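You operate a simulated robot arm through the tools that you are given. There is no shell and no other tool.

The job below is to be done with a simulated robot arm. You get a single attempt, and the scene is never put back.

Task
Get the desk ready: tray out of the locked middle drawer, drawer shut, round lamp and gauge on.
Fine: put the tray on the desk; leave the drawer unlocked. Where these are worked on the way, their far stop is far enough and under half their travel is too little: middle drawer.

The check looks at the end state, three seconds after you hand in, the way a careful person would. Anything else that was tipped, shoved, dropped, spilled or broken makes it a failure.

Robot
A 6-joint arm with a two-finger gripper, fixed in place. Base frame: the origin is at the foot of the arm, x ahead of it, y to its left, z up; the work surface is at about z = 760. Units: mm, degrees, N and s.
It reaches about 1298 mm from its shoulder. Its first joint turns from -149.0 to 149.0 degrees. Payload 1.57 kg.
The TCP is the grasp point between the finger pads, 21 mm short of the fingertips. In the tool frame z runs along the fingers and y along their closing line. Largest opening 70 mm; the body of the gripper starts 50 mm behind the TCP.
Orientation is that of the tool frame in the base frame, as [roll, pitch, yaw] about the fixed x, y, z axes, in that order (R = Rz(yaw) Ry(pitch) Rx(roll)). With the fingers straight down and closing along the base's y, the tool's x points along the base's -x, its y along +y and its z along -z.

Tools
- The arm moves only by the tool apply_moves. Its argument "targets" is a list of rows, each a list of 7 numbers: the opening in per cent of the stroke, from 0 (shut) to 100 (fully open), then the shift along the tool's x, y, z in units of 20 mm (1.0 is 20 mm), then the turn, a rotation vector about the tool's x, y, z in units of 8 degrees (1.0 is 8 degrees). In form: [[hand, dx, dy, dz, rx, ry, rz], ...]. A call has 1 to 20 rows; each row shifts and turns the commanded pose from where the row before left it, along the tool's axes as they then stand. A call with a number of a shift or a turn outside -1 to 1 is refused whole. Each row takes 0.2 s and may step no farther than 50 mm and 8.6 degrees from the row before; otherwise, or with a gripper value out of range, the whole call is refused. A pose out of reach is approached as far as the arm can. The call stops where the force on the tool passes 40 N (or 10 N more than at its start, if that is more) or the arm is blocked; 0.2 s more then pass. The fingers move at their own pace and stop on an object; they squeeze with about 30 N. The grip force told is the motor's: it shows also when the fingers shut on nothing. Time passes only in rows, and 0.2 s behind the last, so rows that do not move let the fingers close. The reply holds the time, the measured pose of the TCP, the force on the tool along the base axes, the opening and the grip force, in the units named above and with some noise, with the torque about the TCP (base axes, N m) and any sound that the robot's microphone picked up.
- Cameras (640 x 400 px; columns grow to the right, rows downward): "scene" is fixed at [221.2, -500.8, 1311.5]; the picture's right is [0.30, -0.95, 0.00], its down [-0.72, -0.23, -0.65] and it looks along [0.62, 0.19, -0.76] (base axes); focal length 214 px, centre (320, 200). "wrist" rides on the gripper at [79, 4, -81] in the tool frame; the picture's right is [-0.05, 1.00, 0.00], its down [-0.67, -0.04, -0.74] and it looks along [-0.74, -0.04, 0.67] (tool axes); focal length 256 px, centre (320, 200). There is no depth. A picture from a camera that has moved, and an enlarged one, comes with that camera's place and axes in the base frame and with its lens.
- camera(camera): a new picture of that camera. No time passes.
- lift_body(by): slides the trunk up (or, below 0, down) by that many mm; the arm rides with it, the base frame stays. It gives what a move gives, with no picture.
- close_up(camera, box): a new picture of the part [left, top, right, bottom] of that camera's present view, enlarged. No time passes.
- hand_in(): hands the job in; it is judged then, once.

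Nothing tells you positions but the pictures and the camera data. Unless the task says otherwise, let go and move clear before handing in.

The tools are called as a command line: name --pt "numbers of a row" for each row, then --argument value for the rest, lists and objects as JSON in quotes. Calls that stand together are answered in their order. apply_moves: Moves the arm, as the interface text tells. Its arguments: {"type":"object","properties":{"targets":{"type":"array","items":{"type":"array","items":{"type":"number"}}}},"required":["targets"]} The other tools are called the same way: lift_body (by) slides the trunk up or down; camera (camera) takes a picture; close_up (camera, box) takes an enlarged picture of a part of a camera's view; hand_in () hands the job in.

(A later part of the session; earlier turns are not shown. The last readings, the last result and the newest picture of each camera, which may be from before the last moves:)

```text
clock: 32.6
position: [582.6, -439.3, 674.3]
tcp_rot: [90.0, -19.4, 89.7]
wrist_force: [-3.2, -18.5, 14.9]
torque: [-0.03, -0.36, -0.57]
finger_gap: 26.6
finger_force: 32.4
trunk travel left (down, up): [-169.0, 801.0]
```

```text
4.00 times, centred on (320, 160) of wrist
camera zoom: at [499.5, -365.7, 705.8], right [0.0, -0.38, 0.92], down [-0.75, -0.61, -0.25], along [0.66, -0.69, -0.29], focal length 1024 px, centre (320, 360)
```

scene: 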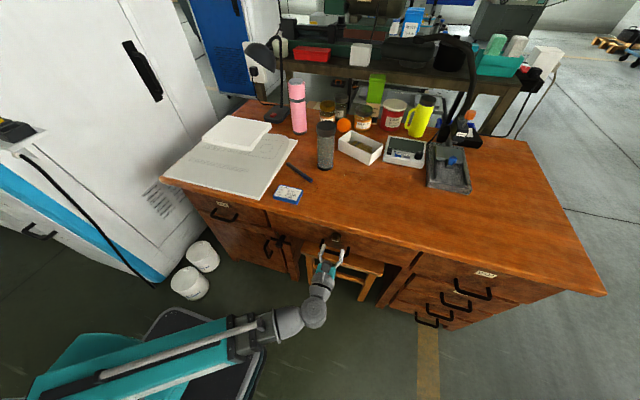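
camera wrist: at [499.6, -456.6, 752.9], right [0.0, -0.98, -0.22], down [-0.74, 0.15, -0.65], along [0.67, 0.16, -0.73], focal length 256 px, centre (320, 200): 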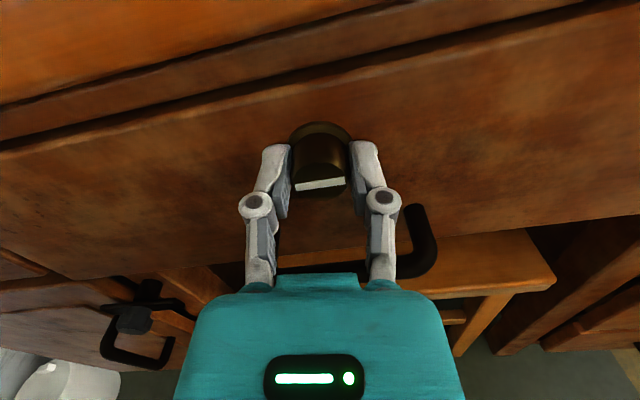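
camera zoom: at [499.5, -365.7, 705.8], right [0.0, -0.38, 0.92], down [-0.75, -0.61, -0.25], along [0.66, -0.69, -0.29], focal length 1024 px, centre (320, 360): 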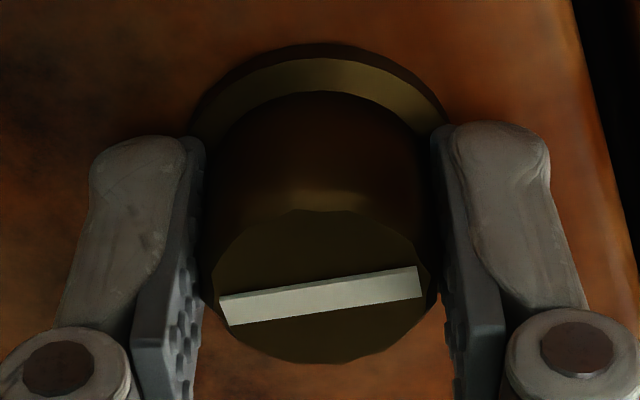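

The knob has turned about 80° with no resistance. I continue in smaller steps to reach and feel the stop.

apply_moves --pt "0 0 0 0 0 0 -0.7" --pt "0 0 0 0 0 0 -0.7"

close_up --camera "wrist" --box '[272, 110, 368, 210]'

```text
clock: 33.2
position: [582.3, -440.1, 674.1]
tcp_rot: [90.0, -8.3, 89.8]
wrist_force: [-3.5, -17.0, 13.5]
torque: [0.24, -0.17, -0.71]
finger_gap: 26.5
finger_force: 32.2
trunk travel left (down, up): [-169.0, 801.0]
```

```text
4.00 times, centred on (320, 160) of wrist
camera zoom: at [499.8, -361.1, 691.1], right [0.0, -0.2, 0.98], down [-0.75, -0.65, -0.13], along [0.66, -0.73, -0.15], focal length 1024 px, centre (320, 360)
```

zoom: 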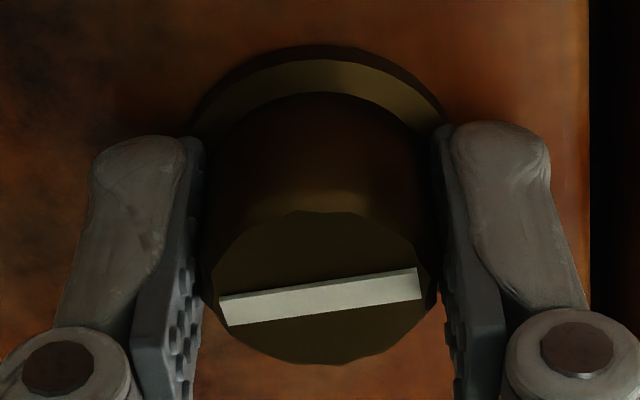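

A resisting torque of 0.24 Nm shows up at about 91°, likely the stop. I push a few degrees more to be sure.

apply_moves --pt "0 0 0 0 0 0 -0.5" --pt "0 0 0 0 0 0 -0.4"

close_up --camera "wrist" --box '[272, 110, 368, 210]'

```text
clock: 33.8
position: [582.5, -436.7, 674.5]
tcp_rot: [90.0, -1.0, 89.9]
wrist_force: [-4.3, -8.2, 11.1]
torque: [0.23, -0.2, -0.48]
finger_gap: 26.9
finger_force: 32.5
trunk travel left (down, up): [-169.0, 801.0]
```

```text
4.00 times, centred on (320, 160) of wrist
camera zoom: at [499.4, -358.4, 681.2], right [0.0, -0.07, 1.0], down [-0.74, -0.67, -0.05], along [0.67, -0.74, -0.05], focal length 1024 px, centre (320, 360)
```

zoom: 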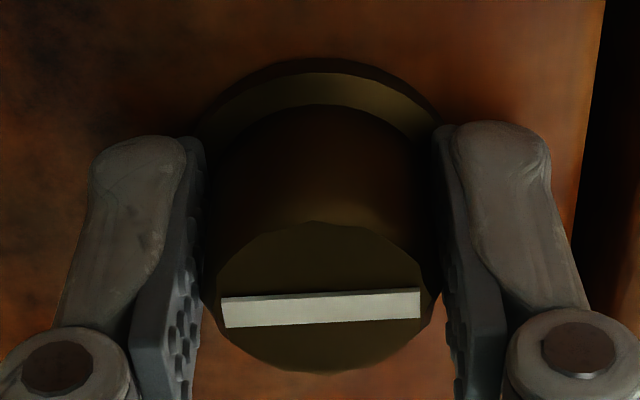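

The knob has reached its stop with the mark vertical, so it should be unlocked. I open the fingers, back off, and drop to the handle, since the fingers already close vertically.

apply_moves --pt "85 0 0 0 0 0 0" --pt "85 0 0 0 0 0 0" --pt "85 0 0 0 0 0 0" --pt "85 0 0 -1 0 0 0" --pt "85 0 0 -1 0 0 0" --pt "85 0 0 -1 0 0 0" --pt "85 0 0 0 0 0 0"

lift_body --by -58

close_up --camera "scene" --box '[280, 210, 392, 280]'

camera --camera "wrist"

```text
clock: 35.4
position: [525.4, -435.7, 673.9]
tcp_rot: [89.9, -1.2, 89.9]
wrist_force: [-0.3, -0.2, 0.0]
torque: [0.02, -0.01, 0.01]
finger_gap: 59.5
finger_force: 0.0
trunk travel left (down, up): [-169.0, 801.0]
```

```text
clock: 36.4
position: [524.8, -437.2, 616.4]
tcp_rot: [90.0, -1.1, 90.0]
wrist_force: [0.1, 0.2, -0.5]
torque: [0.02, 0.01, 0.02]
finger_gap: 59.2
finger_force: 0.0
trunk travel left (down, up): [-111.0, 859.0]
```

```text
5.71 times, centred on (336, 245) of scene
camera zoom: at [221.2, -500.8, 1311.5], right [0.3, -0.95, 0.0], down [-0.72, -0.23, -0.65], along [0.62, 0.19, -0.76], focal length 1226 px, centre (229, -57)
```

zoom: 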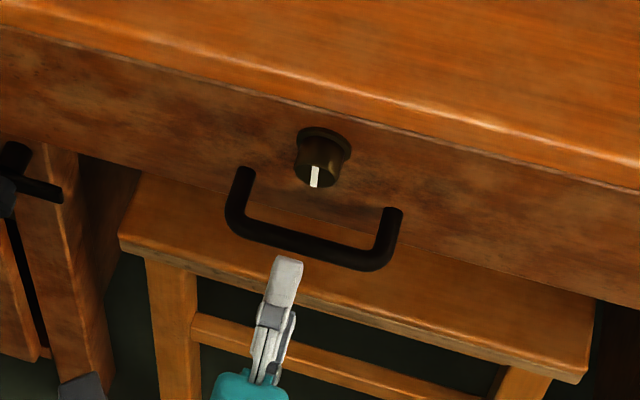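

```text
taken
camera wrist: at [441.4, -357.9, 623.0], right [0.0, -0.07, 1.0], down [-0.74, -0.67, -0.05], along [0.67, -0.74, -0.06], focal length 256 px, centre (320, 200)
```

wrist: 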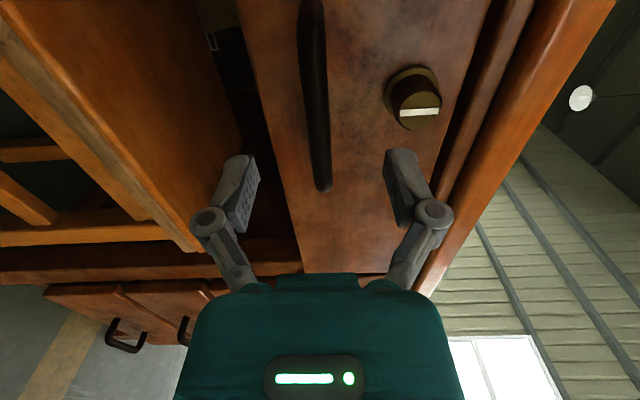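

The mark is now vertical and the handle bar sits midway between the fingers. I advance onto the bar and close.

apply_moves --pt "85 0 0 1 0 0 0" --pt "85 0 0 1 0 0 0" --pt "85 0 0 0.1 0 0 0" --pt "0 0 0 0 0 0 0" --pt "0 0 0 0 0 0 0" --pt "0 0 0 0 0 0 0" --pt "0 0 0 0 0 0 0"

camera --camera "wrist"

```text
clock: 38.0
position: [566.6, -436.7, 614.2]
tcp_rot: [90.2, -1.1, 90.0]
wrist_force: [-5.8, 2.8, -10.6]
torque: [-0.51, 0.01, -0.12]
finger_gap: 11.9
finger_force: 32.4
trunk travel left (down, up): [-111.0, 859.0]
```

```text
taken
camera wrist: at [483.7, -358.1, 622.4], right [0.0, -0.07, 1.0], down [-0.75, -0.67, -0.05], along [0.67, -0.74, -0.06], focal length 256 px, centre (320, 200)
```

wrist: 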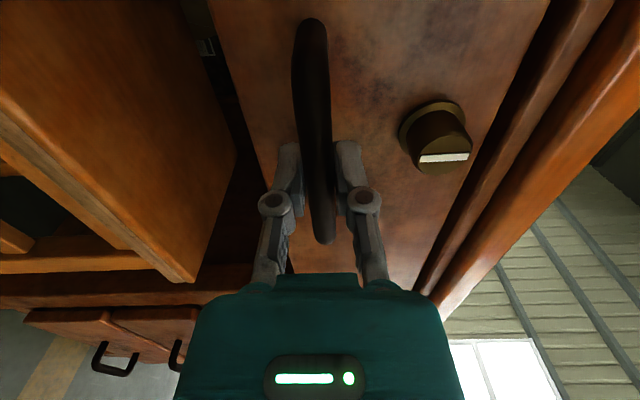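

The bar is gripped (11.9 mm). I pull slowly and watch force and position.

apply_moves --pt "0 0 0 -0.4 0 0 0" --pt "0 0 0 -0.4 0 0 0" --pt "0 0 0 -0.4 0 0 0" --pt "0 0 0 -0.4 0 0 0" --pt "0 0 0 -0.4 0 0 0"

camera --camera "scene"

```text
clock: 39.1
position: [526.1, -437.8, 615.2]
tcp_rot: [90.1, -1.1, 89.9]
wrist_force: [1.6, 8.6, -14.2]
torque: [-0.46, 0.06, 0.47]
finger_gap: 12.2
finger_force: 31.3
trunk travel left (down, up): [-111.0, 859.0]
```

```text
taken
```

scene: 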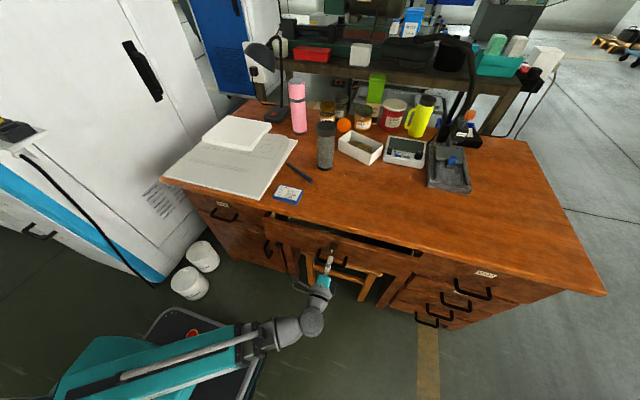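

The drawer slides open. I keep pulling.

apply_moves --pt "0 0 0 -0.5 0 0 0" --pt "0 0 0 -0.5 0 0 0" --pt "0 0 0 -0.5 0 0 0" --pt "0 0 0 -0.5 0 0 0" --pt "0 0 0 -0.5 0 0 0" --pt "0 0 0 -0.5 0 0 0" --pt "0 0 0 -0.5 0 0 0" --pt "0 0 0 -0.5 0 0 0" --pt "0 0 0 -0.5 0 0 0" --pt "0 0 0 -0.5 0 0 0" --pt "0 0 0 -0.5 0 0 0" --pt "0 0 0 -0.5 0 0 0" --pt "0 0 0 -0.5 0 0 0" --pt "0 0 0 -0.5 0 0 0"

camera --camera "scene"

```text
clock: 42.1
position: [396.6, -459.3, 614.9]
tcp_rot: [90.1, -1.0, 90.3]
wrist_force: [1.0, 28.8, -23.1]
torque: [-0.39, 0.08, 0.0]
finger_gap: 12.3
finger_force: 32.1
out of reach, approached as far as the arm can: row 8, 9, 10, 11, 12, 14
trunk travel left (down, up): [-111.0, 859.0]
```

```text
taken
```

scene: 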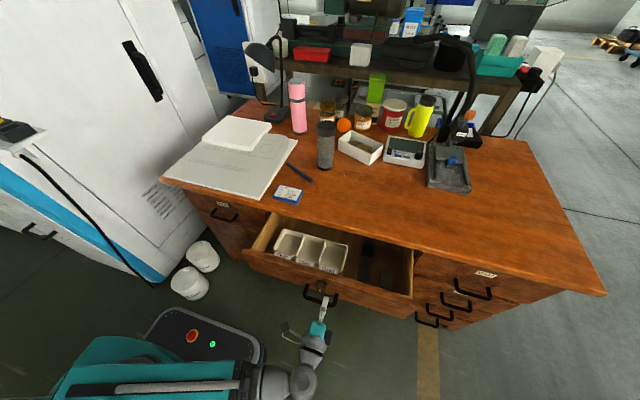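

The drawer is about 170 mm open and I can see a white three-part tray inside; the arm reached its inner fold limit and drifted sideways. I'll open the fingers around the bar and yaw the hand so that the wrist has more room.

apply_moves --pt "45 0 0 0 0 0 0" --pt "45 0 0 0 0 0 0" --pt "45 0 0 0 0 0 0" --pt "45 0 0 0 0 0.5 0" --pt "45 0 0 0 0 0.5 0" --pt "45 0 0 0 0 0.5 0"

```text
clock: 43.5
position: [395.9, -459.6, 617.1]
tcp_rot: [89.8, -1.2, 102.0]
wrist_force: [-0.4, 0.3, -0.3]
torque: [0.0, 0.01, -0.02]
finger_gap: 31.5
finger_force: 0.0
trunk travel left (down, up): [-111.0, 859.0]
```

The yaw works. I turn to about 44° and slide back to the handle's middle.

apply_moves --pt "45 0 0 0 0 1 0" --pt "45 0 0 0 0 1 0" --pt "45 0 0 0 0 1 0" --pt "45 0 0 0 0 1 0" --pt "45 0.34 0 0.33 0 0 0" --pt "45 0.34 0 0.33 0 0 0"

camera --camera "wrist"

close_up --camera "scene" --box '[220, 180, 440, 340]'

```text
clock: 45.0
position: [395.4, -441.1, 618.8]
tcp_rot: [89.2, -0.9, 134.0]
wrist_force: [0.4, -1.0, 0.3]
torque: [0.01, 0.0, -0.02]
finger_gap: 31.7
finger_force: 0.1
trunk travel left (down, up): [-111.0, 859.0]
```

```text
taken
camera wrist: at [280.1, -440.9, 624.0], right [0.04, -0.06, 1.0], down [-0.07, -1.0, -0.06], along [1.0, -0.07, -0.04], focal length 256 px, centre (320, 200)
```

wrist: 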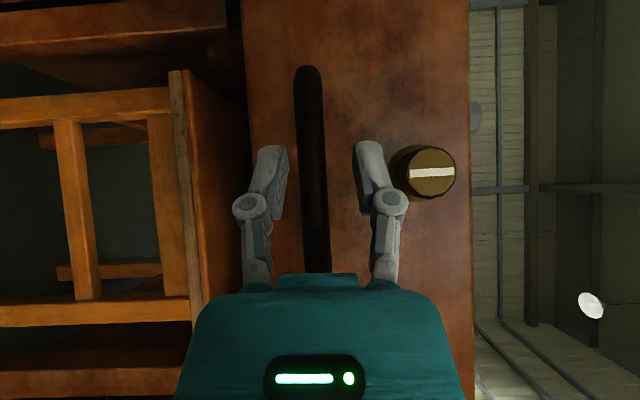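

```text
2.50 times, centred on (330, 260) of scene
camera zoom: at [221.2, -500.8, 1311.5], right [0.3, -0.95, 0.0], down [-0.72, -0.23, -0.65], along [0.62, 0.19, -0.76], focal length 536 px, centre (295, 50)
```

zoom: 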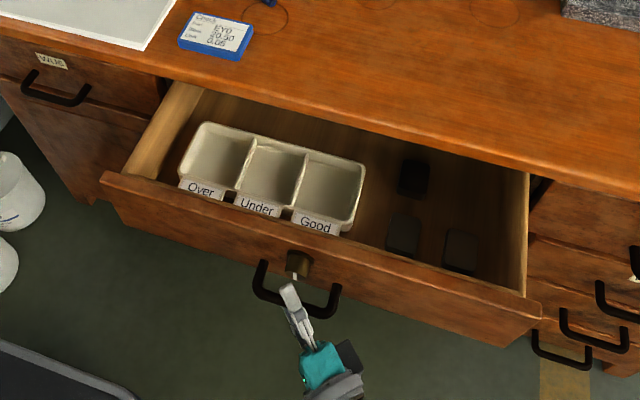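

The wrist view looks straight at the drawer front and the bar is between the fingers; the tray has three empty bins marked Over, Under, Good. I regrip and pull further along -x.

apply_moves --pt "0 0 0 0 0 0 0" --pt "0 0 0 0 0 0 0" --pt "0 0 0 0 0 0 0" --pt "0 0.347 0 -0.36 0 0 0" --pt "0 0.347 0 -0.36 0 0 0" --pt "0 0.347 0 -0.36 0 0 0" --pt "0 0.347 0 -0.36 0 0 0" --pt "0 0.347 0 -0.36 0 0 0" --pt "0 0.347 0 -0.36 0 0 0" --pt "0 0.347 0 -0.36 0 0 0" --pt "0 0.347 0 -0.36 0 0 0"

camera --camera "scene"

```text
clock: 45.7
position: [395.5, -441.1, 615.5]
tcp_rot: [90.0, -1.3, 134.0]
wrist_force: [0.1, -1.2, -23.7]
torque: [-0.6, 0.17, -0.27]
finger_gap: 12.3
finger_force: 31.8
trunk travel left (down, up): [-111.0, 859.0]
stopped in row 3: the force on the tool passed its limit at 41 N (the readings are from after the stop); the commanded pose is now the measured one
```

```text
taken
```

scene: 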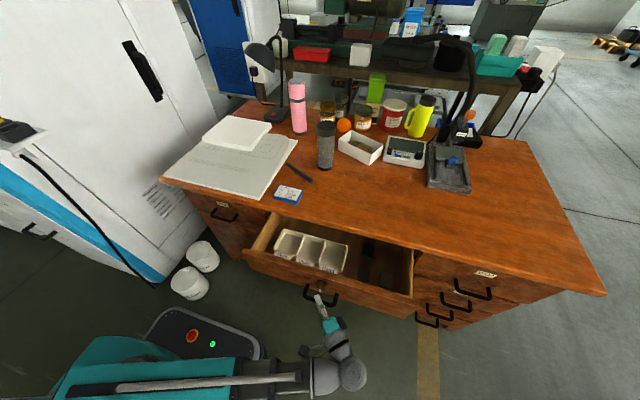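

The grip closed slightly off-height, loading the tool vertically by 24 N. I lower the trunk 3 mm to relieve that before pulling.

lift_body --by -3

```text
clock: 46.2
position: [395.2, -441.4, 614.3]
tcp_rot: [89.4, -0.9, 134.1]
wrist_force: [3.0, -8.0, 6.0]
torque: [-0.27, -0.07, 0.57]
finger_gap: 12.4
finger_force: 32.0
trunk travel left (down, up): [-108.0, 862.0]
```

The vertical load is relieved. I now pull the drawer further along -x.

apply_moves --pt "0 0.347 0 -0.36 0 0 0" --pt "0 0.347 0 -0.36 0 0 0" --pt "0 0.347 0 -0.36 0 0 0" --pt "0 0.347 0 -0.36 0 0 0" --pt "0 0.347 0 -0.36 0 0 0" --pt "0 0.347 0 -0.36 0 0 0"

camera --camera "scene"

```text
clock: 47.2
position: [372.0, -439.7, 615.7]
tcp_rot: [89.3, -0.7, 133.2]
wrist_force: [-1.8, -2.8, 8.9]
torque: [-0.25, -0.05, 0.35]
finger_gap: 12.9
finger_force: 32.3
out of reach, approached as far as the arm can: row 3, 4, 5
trunk travel left (down, up): [-108.0, 862.0]
stopped in row 5: the force on the tool passed its limit at 46 N (the readings are from after the stop); the commanded pose is now the measured one
```

```text
taken
```

scene: 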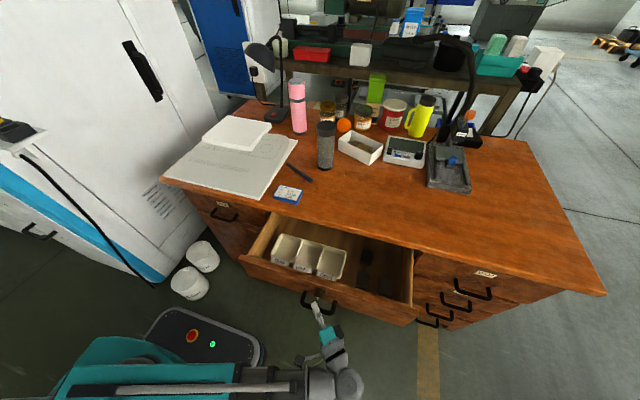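

The drawer is open about 195 mm, and further pull ran into an arm limit with this yaw. I'll look closely at how far the tray is exposed.

close_up --camera "scene" --box '[230, 200, 430, 325]'

camera --camera "wrist"

```text
3.20 times, centred on (330, 262) of scene
camera zoom: at [221.2, -500.8, 1311.5], right [0.3, -0.95, 0.0], down [-0.72, -0.23, -0.65], along [0.62, 0.19, -0.76], focal length 686 px, centre (288, 0)
```

zoom: 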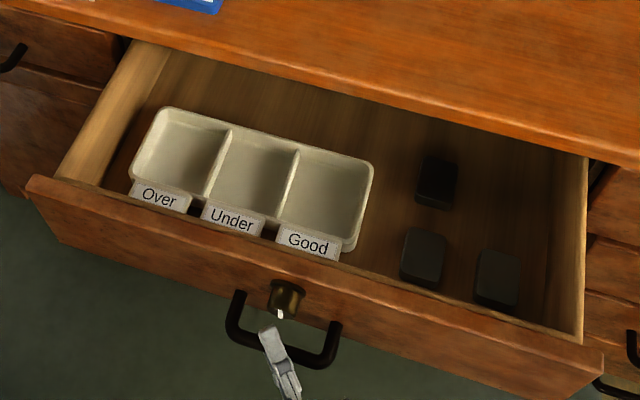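

```text
taken
camera wrist: at [258.0, -437.5, 620.7], right [0.04, -0.06, 1.0], down [-0.09, -0.99, -0.05], along [1.0, -0.08, -0.04], focal length 256 px, centre (320, 200)
```

wrist: 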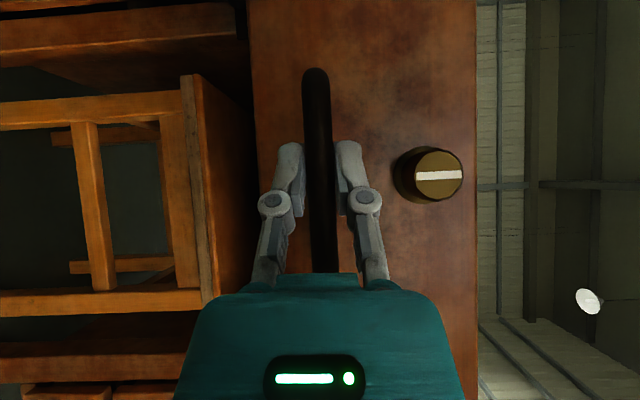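

The tray is well exposed, but I want to be sure of the drawer's far stop. I'll loosen, reduce the yaw to about 26°, regrip and try to pull further.

apply_moves --pt "35 0 0 0 0 0 0" --pt "35 0 0 0 0 0 0" --pt "35 0 0 0 0 -0.8 0" --pt "35 0 0 0 0 -0.8 0" --pt "35 0 0 0 0 -0.6 0" --pt "35 0 0 0 0 0 0"

```text
clock: 48.6
position: [374.4, -438.7, 614.7]
tcp_rot: [89.7, -1.0, 115.6]
wrist_force: [0.3, 0.9, 0.0]
torque: [0.02, 0.04, -0.02]
finger_gap: 24.6
finger_force: 0.1
trunk travel left (down, up): [-108.0, 862.0]
```

Yaw is now about 26° with z at the bar height. I regrip and pull.

apply_moves --pt "0 0 0 0 0 0 0" --pt "0 0 0 0 0 0 0" --pt "0 0 0 0 0 0 0" --pt "0 0.13 0 -0.27 0 0 0" --pt "0 0.13 0 -0.27 0 0 0" --pt "0 0.13 0 -0.27 0 0 0" --pt "0 0.13 0 -0.27 0 0 0" --pt "0 0.13 0 -0.27 0 0 0" --pt "0 0.13 0 -0.27 0 0 0"

camera --camera "wrist"

```text
clock: 50.6
position: [338.2, -438.8, 615.5]
tcp_rot: [89.5, -0.9, 115.6]
wrist_force: [1.9, -8.6, 25.1]
torque: [-0.22, -0.09, 0.13]
finger_gap: 12.3
finger_force: 31.9
trunk travel left (down, up): [-108.0, 862.0]
```

```text
taken
camera wrist: at [228.0, -402.9, 621.1], right [0.02, -0.07, 1.0], down [-0.38, -0.92, -0.05], along [0.92, -0.38, -0.05], focal length 256 px, centre (320, 200)
```

wrist: 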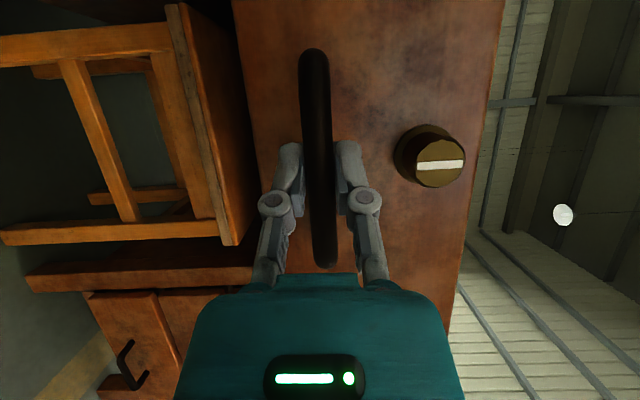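

The drawer moved on to about 229 mm without a stop. I relieve the vertical load a bit and continue pulling.

lift_body --by 2

apply_moves --pt "0 0.13 0 -0.27 0 0 0" --pt "0 0.13 0 -0.27 0 0 0" --pt "0 0.13 0 -0.27 0 0 0" --pt "0 0.13 0 -0.27 0 0 0" --pt "0 0.13 0 -0.27 0 0 0" --pt "0 0.13 0 -0.27 0 0 0"

```text
clock: 51.2
position: [337.3, -438.9, 614.4]
tcp_rot: [89.9, -1.1, 115.6]
wrist_force: [-2.8, -7.3, 4.4]
torque: [-0.4, -0.03, -0.38]
finger_gap: 12.4
finger_force: 32.0
trunk travel left (down, up): [-110.0, 860.0]
```

```text
clock: 52.6
position: [304.3, -439.6, 615.7]
tcp_rot: [89.8, -1.1, 115.6]
wrist_force: [1.2, -5.0, -9.5]
torque: [-0.44, 0.03, -0.16]
finger_gap: 12.4
finger_force: 32.2
trunk travel left (down, up): [-110.0, 860.0]
```

The drawer is at about 263 mm open and still moving. I continue.

apply_moves --pt "0 0.13 0 -0.27 0 0 0" --pt "0 0.13 0 -0.27 0 0 0" --pt "0 0.13 0 -0.27 0 0 0" --pt "0 0.13 0 -0.27 0 0 0" --pt "0 0.13 0 -0.27 0 0 0" --pt "0 0.13 0 -0.27 0 0 0"

camera --camera "scene"

```text
clock: 54.0
position: [266.3, -438.9, 614.8]
tcp_rot: [89.8, -1.0, 115.6]
wrist_force: [1.6, -5.3, -16.6]
torque: [-0.55, 0.09, 0.25]
finger_gap: 12.4
finger_force: 31.9
trunk travel left (down, up): [-110.0, 860.0]
```

```text
taken
```

scene: 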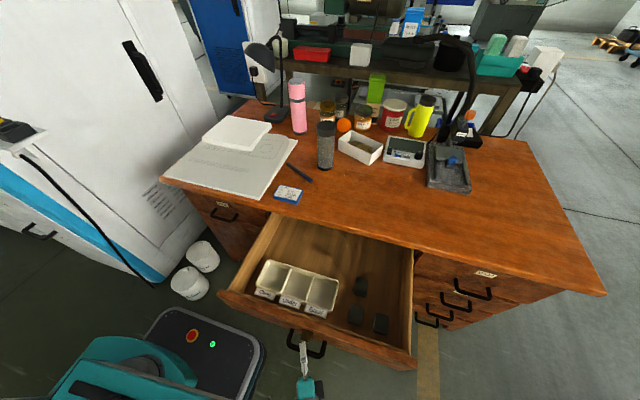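

The drawer is open about 300 mm and the whole tray is exposed. I open the fingers and back away from the handle.

apply_moves --pt "60 0 0 0 0 0 0" --pt "60 0 0 0 0 0 0" --pt "60 0 0 0 0 0 0" --pt "60 0.15 0 -0.5 0 -0.25 0" --pt "60 0.15 0 -0.5 0 -0.25 0" --pt "60 0.15 0 -0.5 0 -0.25 0" --pt "60 0.15 0 -0.5 0 0 0"

camera --camera "wrist"

```text
clock: 55.6
position: [224.6, -442.4, 615.4]
tcp_rot: [89.9, -1.1, 109.6]
wrist_force: [0.1, -0.1, 0.2]
torque: [-0.02, 0.02, 0.0]
finger_gap: 42.2
finger_force: 0.1
trunk travel left (down, up): [-110.0, 860.0]
```

```text
taken
camera wrist: at [119.6, -395.3, 622.2], right [0.02, -0.07, 1.0], down [-0.48, -0.88, -0.05], along [0.88, -0.48, -0.05], focal length 256 px, centre (320, 200)
```

wrist: 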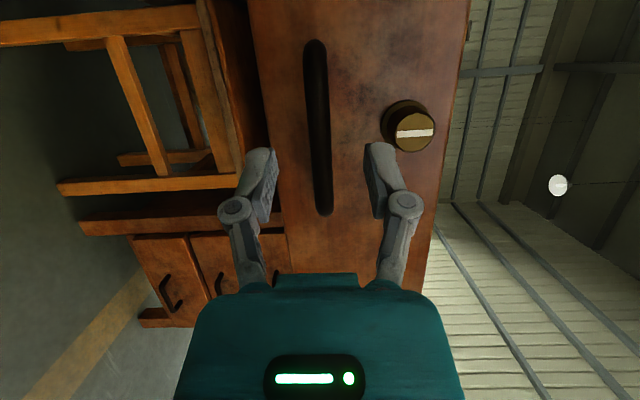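

The gripper is clear of the handle. I raise the trunk well above the drawer, then roll the hand back so it can point down over the tray.

lift_body --by 340

apply_moves --pt "60 0 0 0 0 0 -1" --pt "60 0 0 0 0 0 -1" --pt "60 0 0 0 0 0 -1" --pt "60 0 0 0 0 0 -1" --pt "60 0 0 0 0 0 -1" --pt "60 0 0 0 0 0 -1" --pt "60 0 0 0 0 0 -1" --pt "60 0 0 0 0 0 -1" --pt "60 0 0 0 0 0 -1" --pt "60 0 0 0 0 0 -1" --pt "60 0 0 0 0 0 -1" --pt "60 0 0 0 0 0 -0.25"

```text
clock: 58.9
position: [224.0, -442.2, 955.5]
tcp_rot: [89.8, -1.0, 109.6]
wrist_force: [-0.4, 0.9, 0.2]
torque: [0.0, 0.02, -0.01]
finger_gap: 42.1
finger_force: 0.1
trunk travel left (down, up): [-450.0, 520.0]
```

```text
clock: 61.5
position: [224.4, -442.5, 955.8]
tcp_rot: [79.5, 89.1, 99.1]
wrist_force: [-1.2, -0.8, 0.2]
torque: [-0.01, 0.0, 0.0]
finger_gap: 42.0
finger_force: 0.0
trunk travel left (down, up): [-450.0, 520.0]
```

The roll is done. I move forward over the drawer and tilt the fingers down.

apply_moves --pt "60 0 -0.335 0.942 0 0 0" --pt "60 0 -0.335 0.942 0 0 0" --pt "60 0 -0.335 0.942 0 0 0" --pt "60 0 -0.335 0.942 0 0 0" --pt "60 0 -0.335 0.942 0 0 0" --pt "60 0 -0.335 0.942 0 0 0" --pt "60 0 -0.335 0.942 0 0 0" --pt "60 0 -0.335 0.942 0 0 0" --pt "60 0 -0.335 0.942 0 0 0" --pt "60 0 -0.335 0.942 0 0 0"

apply_moves --pt "60 0 0 0 0 1 0" --pt "60 0 0 0 0 1 0" --pt "60 0 0 0 0 1 0" --pt "60 0 0 0 0 1 0" --pt "60 0 0 0 0 1 0" --pt "60 0 0 0 0 1 0" --pt "60 0 0 0 0 1 0" --pt "60 0 0 0 0 1 0" --pt "60 0 0 0 0 1 0" --pt "60 0 0 0 0 1 0" --pt "60 0 0 0 0 1 0" --pt "60 0 0 0 0 0.25 0"

camera --camera "scene"

camera --camera "wrist"

```text
clock: 63.7
position: [424.3, -443.7, 954.4]
tcp_rot: [87.2, 88.9, 106.7]
wrist_force: [0.8, 0.8, 0.4]
torque: [0.0, 0.02, 0.01]
finger_gap: 42.0
finger_force: 0.0
trunk travel left (down, up): [-450.0, 520.0]
```

```text
clock: 66.3
position: [424.7, -441.6, 768.9]
tcp_rot: [179.0, 0.0, -160.4]
wrist_force: [0.1, 0.1, -0.3]
torque: [-0.03, 0.02, -0.01]
finger_gap: 42.2
finger_force: 0.0
out of reach, approached as far as the arm can: row 1, 2, 3, 4, 5, 6, 7, 8, 9, 10
trunk travel left (down, up): [-450.0, 520.0]
```

```text
taken
```

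scene: 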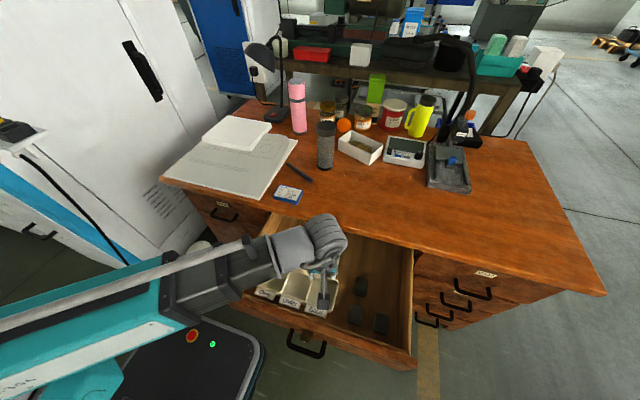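

```text
taken
camera wrist: at [347.2, -467.0, 851.2], right [-0.29, 0.96, 0.02], down [0.64, 0.18, 0.74], along [0.71, 0.22, -0.67], focal length 256 px, centre (320, 200)
```

wrist: 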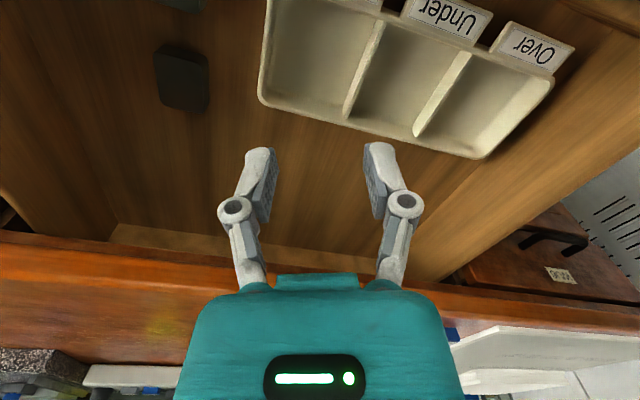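

The hand now points down above the drawer, with the tray in view. I square up the yaw and shift left above the tray.

apply_moves --pt "80 0 0 0 0.125 0 1" --pt "80 0 0 0 0 0 1" --pt "80 0 0 0 0 0 0.45" --pt "80 0 1 0 0 0 0" --pt "80 0 1 0 0 0 0" --pt "80 0.5 0.5 0 0 0 0" --pt "80 0.5 0 0 0 0 0"

camera --camera "wrist"

camera --camera "scene"

```text
clock: 67.9
position: [404.9, -391.6, 768.6]
tcp_rot: [179.8, 0.1, -179.9]
wrist_force: [0.4, -0.1, 0.1]
torque: [-0.01, 0.01, 0.03]
finger_gap: 56.0
finger_force: 0.0
trunk travel left (down, up): [-450.0, 520.0]
```

```text
taken
camera wrist: at [323.7, -388.5, 851.2], right [0.05, 1.0, 0.0], down [0.67, -0.04, 0.75], along [0.74, -0.04, -0.67], focal length 256 px, centre (320, 200)
```

wrist: 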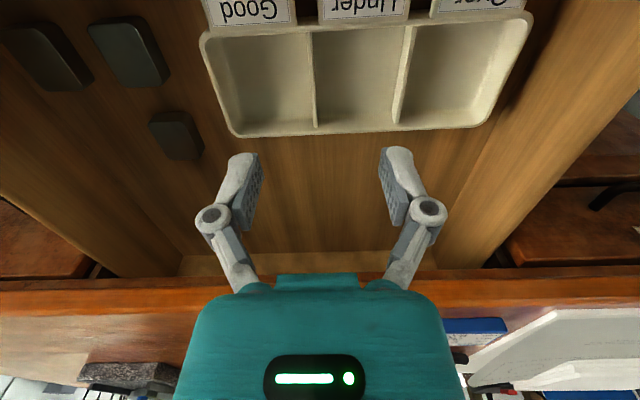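

```text
taken
```

scene: 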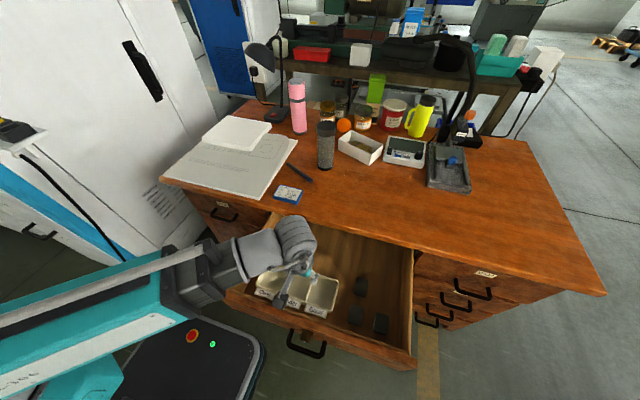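

The tray spans about x 380–467, y −480 to −240, with its rim near z 630 and dividers at y ≈ −400 and −320. Lowering in this orientation would bring the wrist camera against the drawer front, so I flip the hand by 180° first.

apply_moves --pt "60 0 0 0 0 0 1" --pt "60 0 0 0 0 0 1" --pt "60 0 0 0 0 0 1" --pt "60 0 0 0 0 0 1" --pt "60 0 0 0 0 0 1" --pt "60 0 0 0 0 0 1" --pt "60 0 0 0 0 0 1" --pt "60 0 0 0 0 0 1" --pt "60 0 0 0 0 0 1" --pt "60 0 0 0 0 0 1" --pt "60 0 0 0 0 0 1" --pt "60 0 0 0 0 0 1" --pt "60 0 0 0 0 0 1" --pt "60 0 0 0 0 0 1" --pt "60 0 0 0 0 0 1" --pt "60 0 0 0 0 0 1" --pt "60 0 0 0 0 0 1" --pt "60 0 0 0 0 0 1" --pt "60 0 0 0 0 0 1" --pt "60 0 0 0 0 0 1"

apply_moves --pt "60 0 0 0 0 0 1" --pt "60 0 0 0 0 0 1" --pt "60 0 0 0 0 0 0.5" --pt "60 0.9 0.4 0 0 0 0" --pt "60 0 0 0 0 0 0"

camera --camera "wrist"

camera --camera "scene"

```text
clock: 72.1
position: [402.8, -393.0, 768.4]
tcp_rot: [-179.8, -0.1, 19.9]
wrist_force: [0.4, -0.5, -0.4]
torque: [-0.01, 0.0, -0.02]
finger_gap: 41.7
finger_force: 0.1
out of reach, approached as far as the arm can: row 18
trunk travel left (down, up): [-450.0, 520.0]
```

```text
clock: 73.3
position: [422.2, -399.5, 770.3]
tcp_rot: [-179.9, -0.1, 0.0]
wrist_force: [-0.9, 0.9, -0.4]
torque: [0.03, -0.01, -0.02]
finger_gap: 42.0
finger_force: 0.2
trunk travel left (down, up): [-450.0, 520.0]
```

```text
taken
camera wrist: at [499.7, -405.1, 851.3], right [-0.05, -1.0, 0.0], down [-0.67, 0.03, 0.74], along [-0.74, 0.04, -0.67], focal length 256 px, centre (320, 200)
```

wrist: 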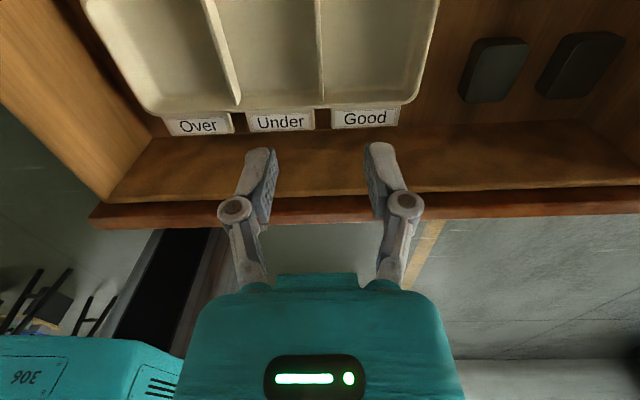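

```text
taken
```

scene: 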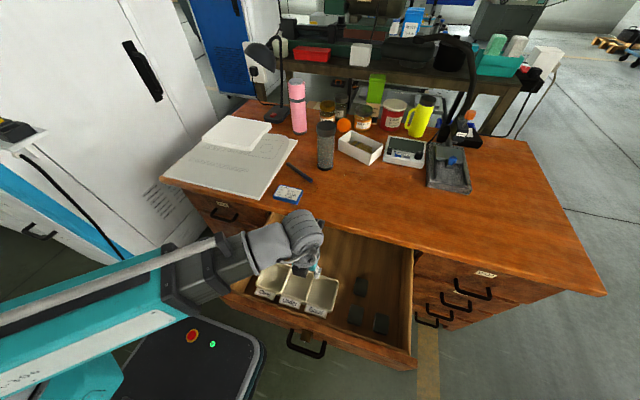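

The Under/Good divider (y ≈ −400) is centred between the fingers. I lower the trunk in stages toward it.

lift_body --by -100

camera --camera "wrist"

close_up --camera "scene" --box '[220, 200, 420, 325]'

```text
clock: 74.6
position: [423.0, -400.2, 668.5]
tcp_rot: [-179.9, -0.2, 0.1]
wrist_force: [-0.5, 1.4, 0.7]
torque: [-0.02, 0.02, 0.03]
finger_gap: 42.1
finger_force: 0.1
trunk travel left (down, up): [-350.0, 620.0]
```

```text
taken
camera wrist: at [499.7, -405.0, 751.4], right [-0.05, -1.0, 0.0], down [-0.67, 0.03, 0.74], along [-0.74, 0.04, -0.67], focal length 256 px, centre (320, 200)
```

wrist: 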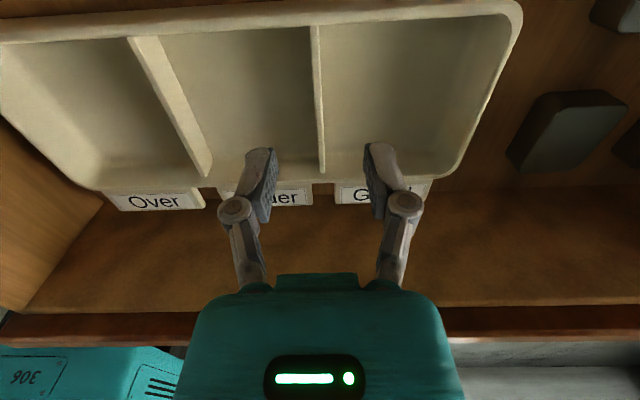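

```text
3.20 times, centred on (320, 262) of scene
camera zoom: at [221.2, -500.8, 1311.5], right [0.3, -0.95, 0.0], down [-0.72, -0.23, -0.65], along [0.62, 0.19, -0.76], focal length 686 px, centre (320, 0)
```

zoom: 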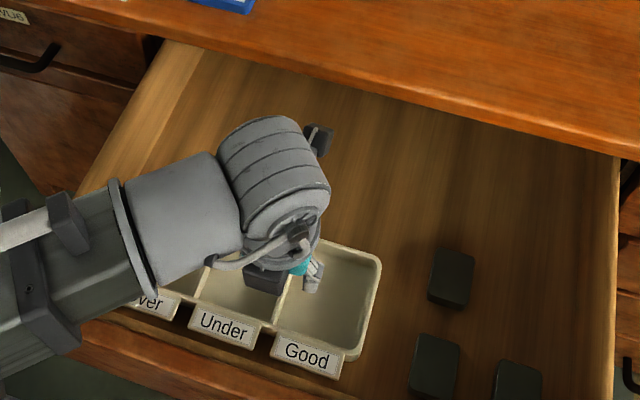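

Triangulating both views puts the tray rim nearer z ≈ 615. I lower a further 45 mm and check.

lift_body --by -45

camera --camera "wrist"

close_up --camera "scene" --box '[240, 240, 352, 330]'

```text
clock: 75.5
position: [421.5, -400.4, 622.9]
tcp_rot: [180.0, -0.1, 0.1]
wrist_force: [-0.5, 0.0, 0.8]
torque: [-0.01, -0.01, 0.01]
finger_gap: 42.1
finger_force: 0.2
trunk travel left (down, up): [-305.0, 665.0]
```

```text
taken
camera wrist: at [499.7, -405.0, 706.3], right [-0.05, -1.0, 0.0], down [-0.67, 0.03, 0.74], along [-0.74, 0.04, -0.67], focal length 256 px, centre (320, 200)
```

wrist: 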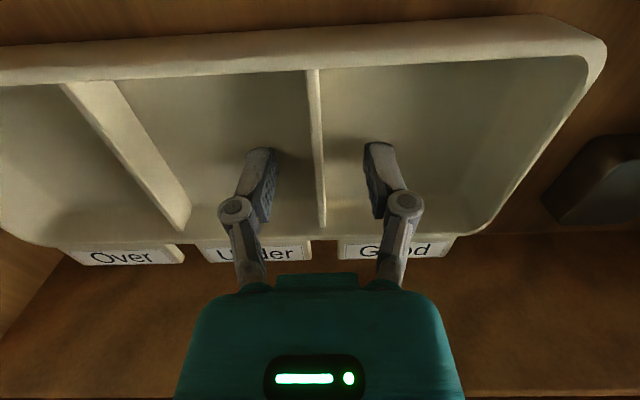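

```text
4.44 times, centred on (296, 285) of scene
camera zoom: at [221.2, -500.8, 1311.5], right [0.3, -0.95, 0.0], down [-0.72, -0.23, -0.65], along [0.62, 0.19, -0.76], focal length 953 px, centre (427, -178)
```

zoom: 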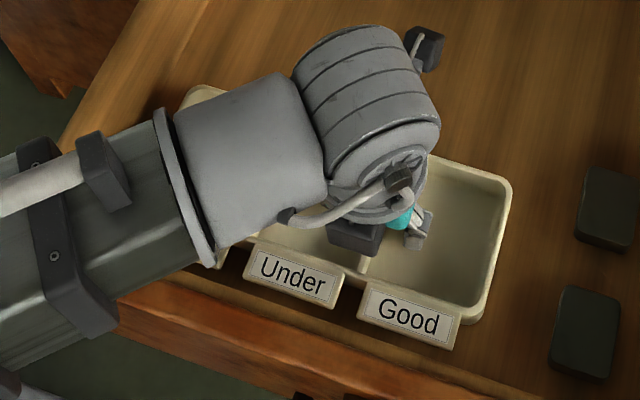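

The fingertips are inside the bins on both sides of the divider. I go down a few more millimetres, watching for contact.

lift_body --by -5

lift_body --by -4

camera --camera "wrist"

```text
clock: 76.0
position: [422.1, -400.9, 618.9]
tcp_rot: [-179.9, -0.1, 0.0]
wrist_force: [1.0, -0.6, 15.0]
torque: [-0.13, 0.0, -0.01]
finger_gap: 44.6
finger_force: 5.6
trunk travel left (down, up): [-300.0, 670.0]
```

```text
clock: 76.4
position: [420.8, -399.3, 621.2]
tcp_rot: [180.0, -0.2, 0.0]
wrist_force: [2.2, 9.4, 56.2]
torque: [0.3, 0.12, -0.23]
finger_gap: 35.3
finger_force: 29.0
trunk travel left (down, up): [-299.0, 671.0]
stopped: the force on the tool passed its limit at 50 N (the readings are from after the stop); the commanded pose is now the measured one
```

```text
taken
camera wrist: at [498.6, -403.5, 704.1], right [-0.05, -1.0, 0.0], down [-0.67, 0.04, 0.74], along [-0.74, 0.04, -0.67], focal length 256 px, centre (320, 200)
```

wrist: 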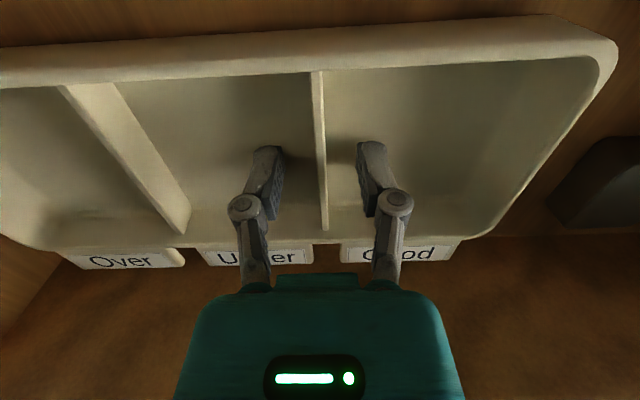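

The fingertips touched the tray floor (about z 600), so that is the depth limit. I back up a few millimetres.

lift_body --by 4

```text
clock: 76.9
position: [422.6, -400.1, 622.0]
tcp_rot: [-180.0, -0.1, 0.0]
wrist_force: [-0.1, 0.3, 0.6]
torque: [-0.05, -0.03, 0.0]
finger_gap: 42.3
finger_force: 0.0
trunk travel left (down, up): [-303.0, 667.0]
```

Force is back to zero. I raise 2 mm for clearance and close on the divider.

lift_body --by 2

apply_moves --pt "30 0 0 0 0 0 0" --pt "15 0 0 0 0 0 0" --pt "0 0 0 0 0 0 0" --pt "0 0 0 0 0 0 0" --pt "0 0 0 0 0 0 0"

camera --camera "wrist"

```text
clock: 77.4
position: [422.6, -401.3, 623.9]
tcp_rot: [-179.9, -0.2, 0.0]
wrist_force: [-1.0, 0.6, -0.1]
torque: [0.01, 0.03, -0.03]
finger_gap: 41.7
finger_force: 0.2
trunk travel left (down, up): [-305.0, 665.0]
```

```text
clock: 78.6
position: [422.6, -400.9, 623.5]
tcp_rot: [-180.0, -0.1, 0.1]
wrist_force: [-0.7, 0.5, 0.2]
torque: [0.03, 0.01, -0.04]
finger_gap: 5.9
finger_force: 30.4
trunk travel left (down, up): [-305.0, 665.0]
```

```text
taken
camera wrist: at [500.0, -405.3, 706.9], right [-0.05, -1.0, 0.0], down [-0.67, 0.03, 0.74], along [-0.74, 0.04, -0.67], focal length 256 px, centre (320, 200)
```

wrist: 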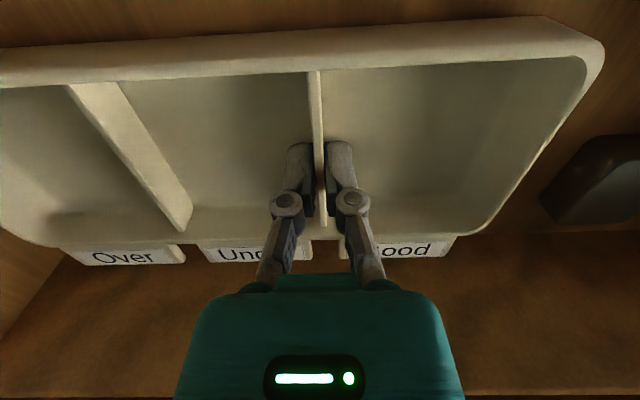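

The divider is gripped (5.9 mm). I lift a little to test the hold.

lift_body --by 15

camera --camera "wrist"

close_up --camera "scene" --box '[220, 220, 380, 330]'

```text
clock: 79.2
position: [423.7, -401.5, 639.4]
tcp_rot: [-180.0, -0.1, 0.1]
wrist_force: [-0.7, -0.5, -2.6]
torque: [-0.1, 0.02, -0.02]
finger_gap: 6.1
finger_force: 29.9
trunk travel left (down, up): [-320.0, 650.0]
```

```text
taken
camera wrist: at [500.1, -405.4, 721.8], right [-0.05, -1.0, 0.0], down [-0.67, 0.04, 0.74], along [-0.74, 0.04, -0.67], focal length 256 px, centre (320, 200)
```

wrist: 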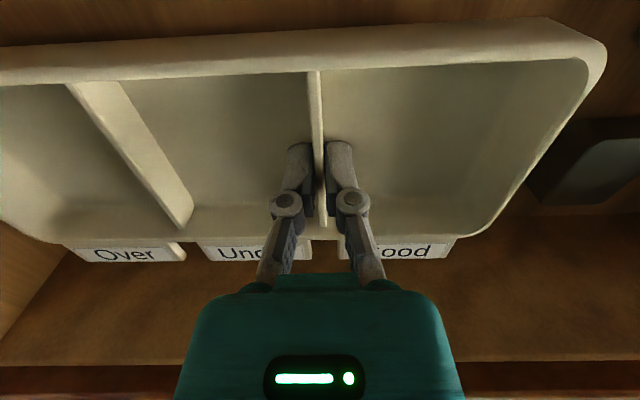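

```text
3.64 times, centred on (300, 275) of scene
camera zoom: at [221.2, -500.8, 1311.5], right [0.3, -0.95, 0.0], down [-0.72, -0.23, -0.65], along [0.62, 0.19, -0.76], focal length 780 px, centre (393, -73)
```

zoom: 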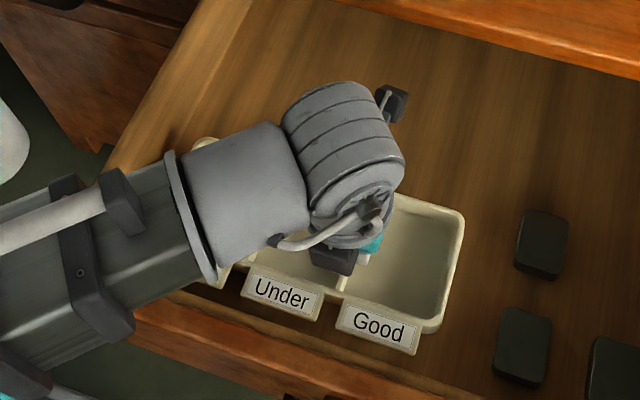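

The tray holds level with about 0.27 kg on the grip. I raise it well above the desk top.

lift_body --by 100

lift_body --by 115

camera --camera "scene"

camera --camera "wrist"

```text
clock: 80.6
position: [422.2, -401.0, 739.5]
tcp_rot: [180.0, 0.0, 0.0]
wrist_force: [-0.1, -0.4, -2.3]
torque: [-0.07, -0.01, 0.03]
finger_gap: 5.9
finger_force: 30.2
trunk travel left (down, up): [-420.0, 550.0]
```

```text
clock: 82.0
position: [423.1, -400.7, 854.1]
tcp_rot: [180.0, -0.1, 0.0]
wrist_force: [-0.7, -0.1, -2.5]
torque: [-0.06, -0.01, 0.0]
finger_gap: 6.0
finger_force: 30.2
trunk travel left (down, up): [-535.0, 435.0]
```

```text
taken
```

scene: 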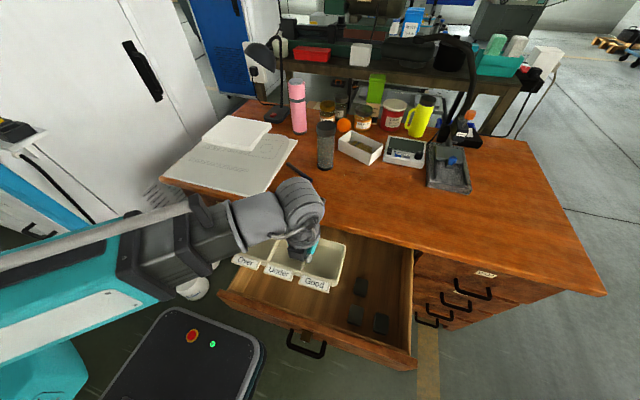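

```text
taken
camera wrist: at [500.1, -405.4, 936.7], right [-0.05, -1.0, 0.0], down [-0.67, 0.03, 0.74], along [-0.74, 0.04, -0.67], focal length 256 px, centre (320, 200)
```

wrist: 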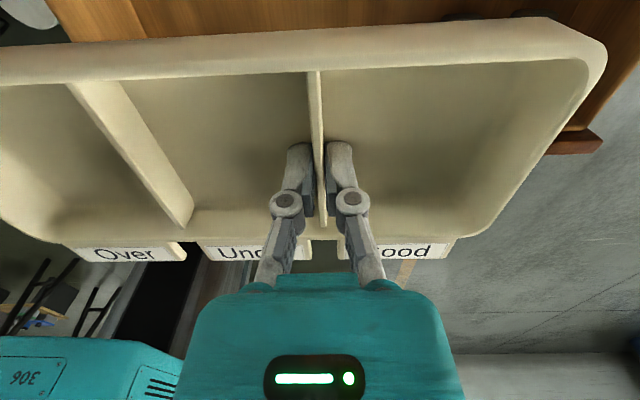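

The tray is held level above the desk height. I carry it over the open front-middle area of the desk.

apply_moves --pt "0 0.7 0.5 0 0 0 0" --pt "0 0.7 0.5 0 0 0 0" --pt "0 0.7 0.5 0 0 0 0" --pt "0 0.7 0.5 0 0 0 0" --pt "0 0.7 0.5 0 0 0 0" --pt "0 0.7 0.5 0 0 0 0" --pt "0 0.7 0.5 0 0 0 0" --pt "0 0.7 0.5 0 0 0 0" --pt "0 0.7 0.5 0 0 0 0" --pt "0 0.7 0.5 0 0 0 0" --pt "0 0.7 0.5 0 0 0 0" --pt "0 0.7 0.5 0 0 0 0" --pt "0 0.7 0.5 0 0 0 0" --pt "0 0.7 0.5 0 0 0 0" --pt "0 0.7 0.5 0 0 0 0" --pt "0 0.7 0.5 0 0 0 0" --pt "0 0.7 0 0 0 0 0" --pt "0 0.7 0 0 0 0 0" --pt "0 0.7 0 0 0 0 0" --pt "0 0.6 0 0 0 0 0"

camera --camera "scene"

camera --camera "wrist"

```text
clock: 86.2
position: [701.7, -561.1, 854.9]
tcp_rot: [-180.0, -0.1, 0.0]
wrist_force: [-1.2, -0.6, -2.3]
torque: [-0.1, 0.02, -0.02]
finger_gap: 6.0
finger_force: 30.0
trunk travel left (down, up): [-535.0, 435.0]
```

```text
taken
```

scene: 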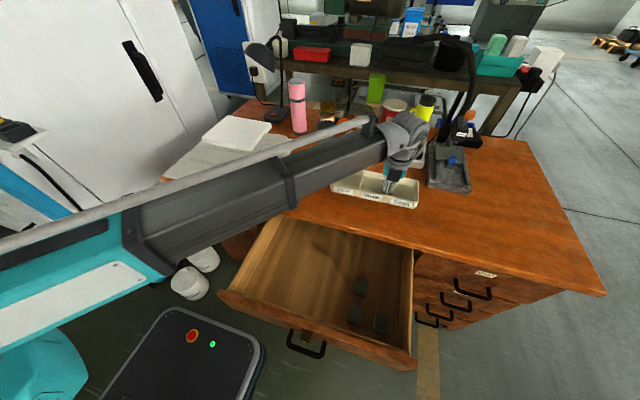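

```text
taken
camera wrist: at [779.0, -564.9, 936.6], right [-0.05, -1.0, 0.0], down [-0.67, 0.03, 0.74], along [-0.74, 0.04, -0.67], focal length 256 px, centre (320, 200)
```

wrist: 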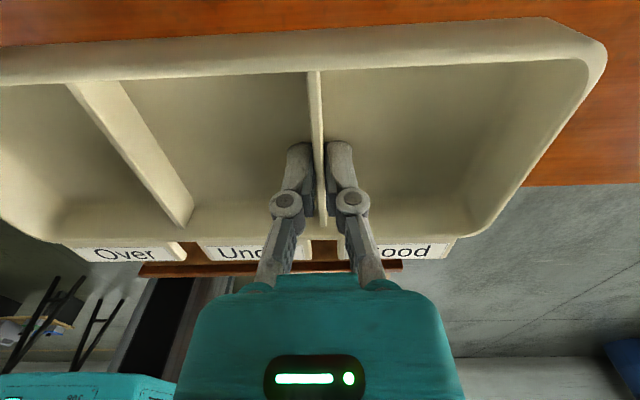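

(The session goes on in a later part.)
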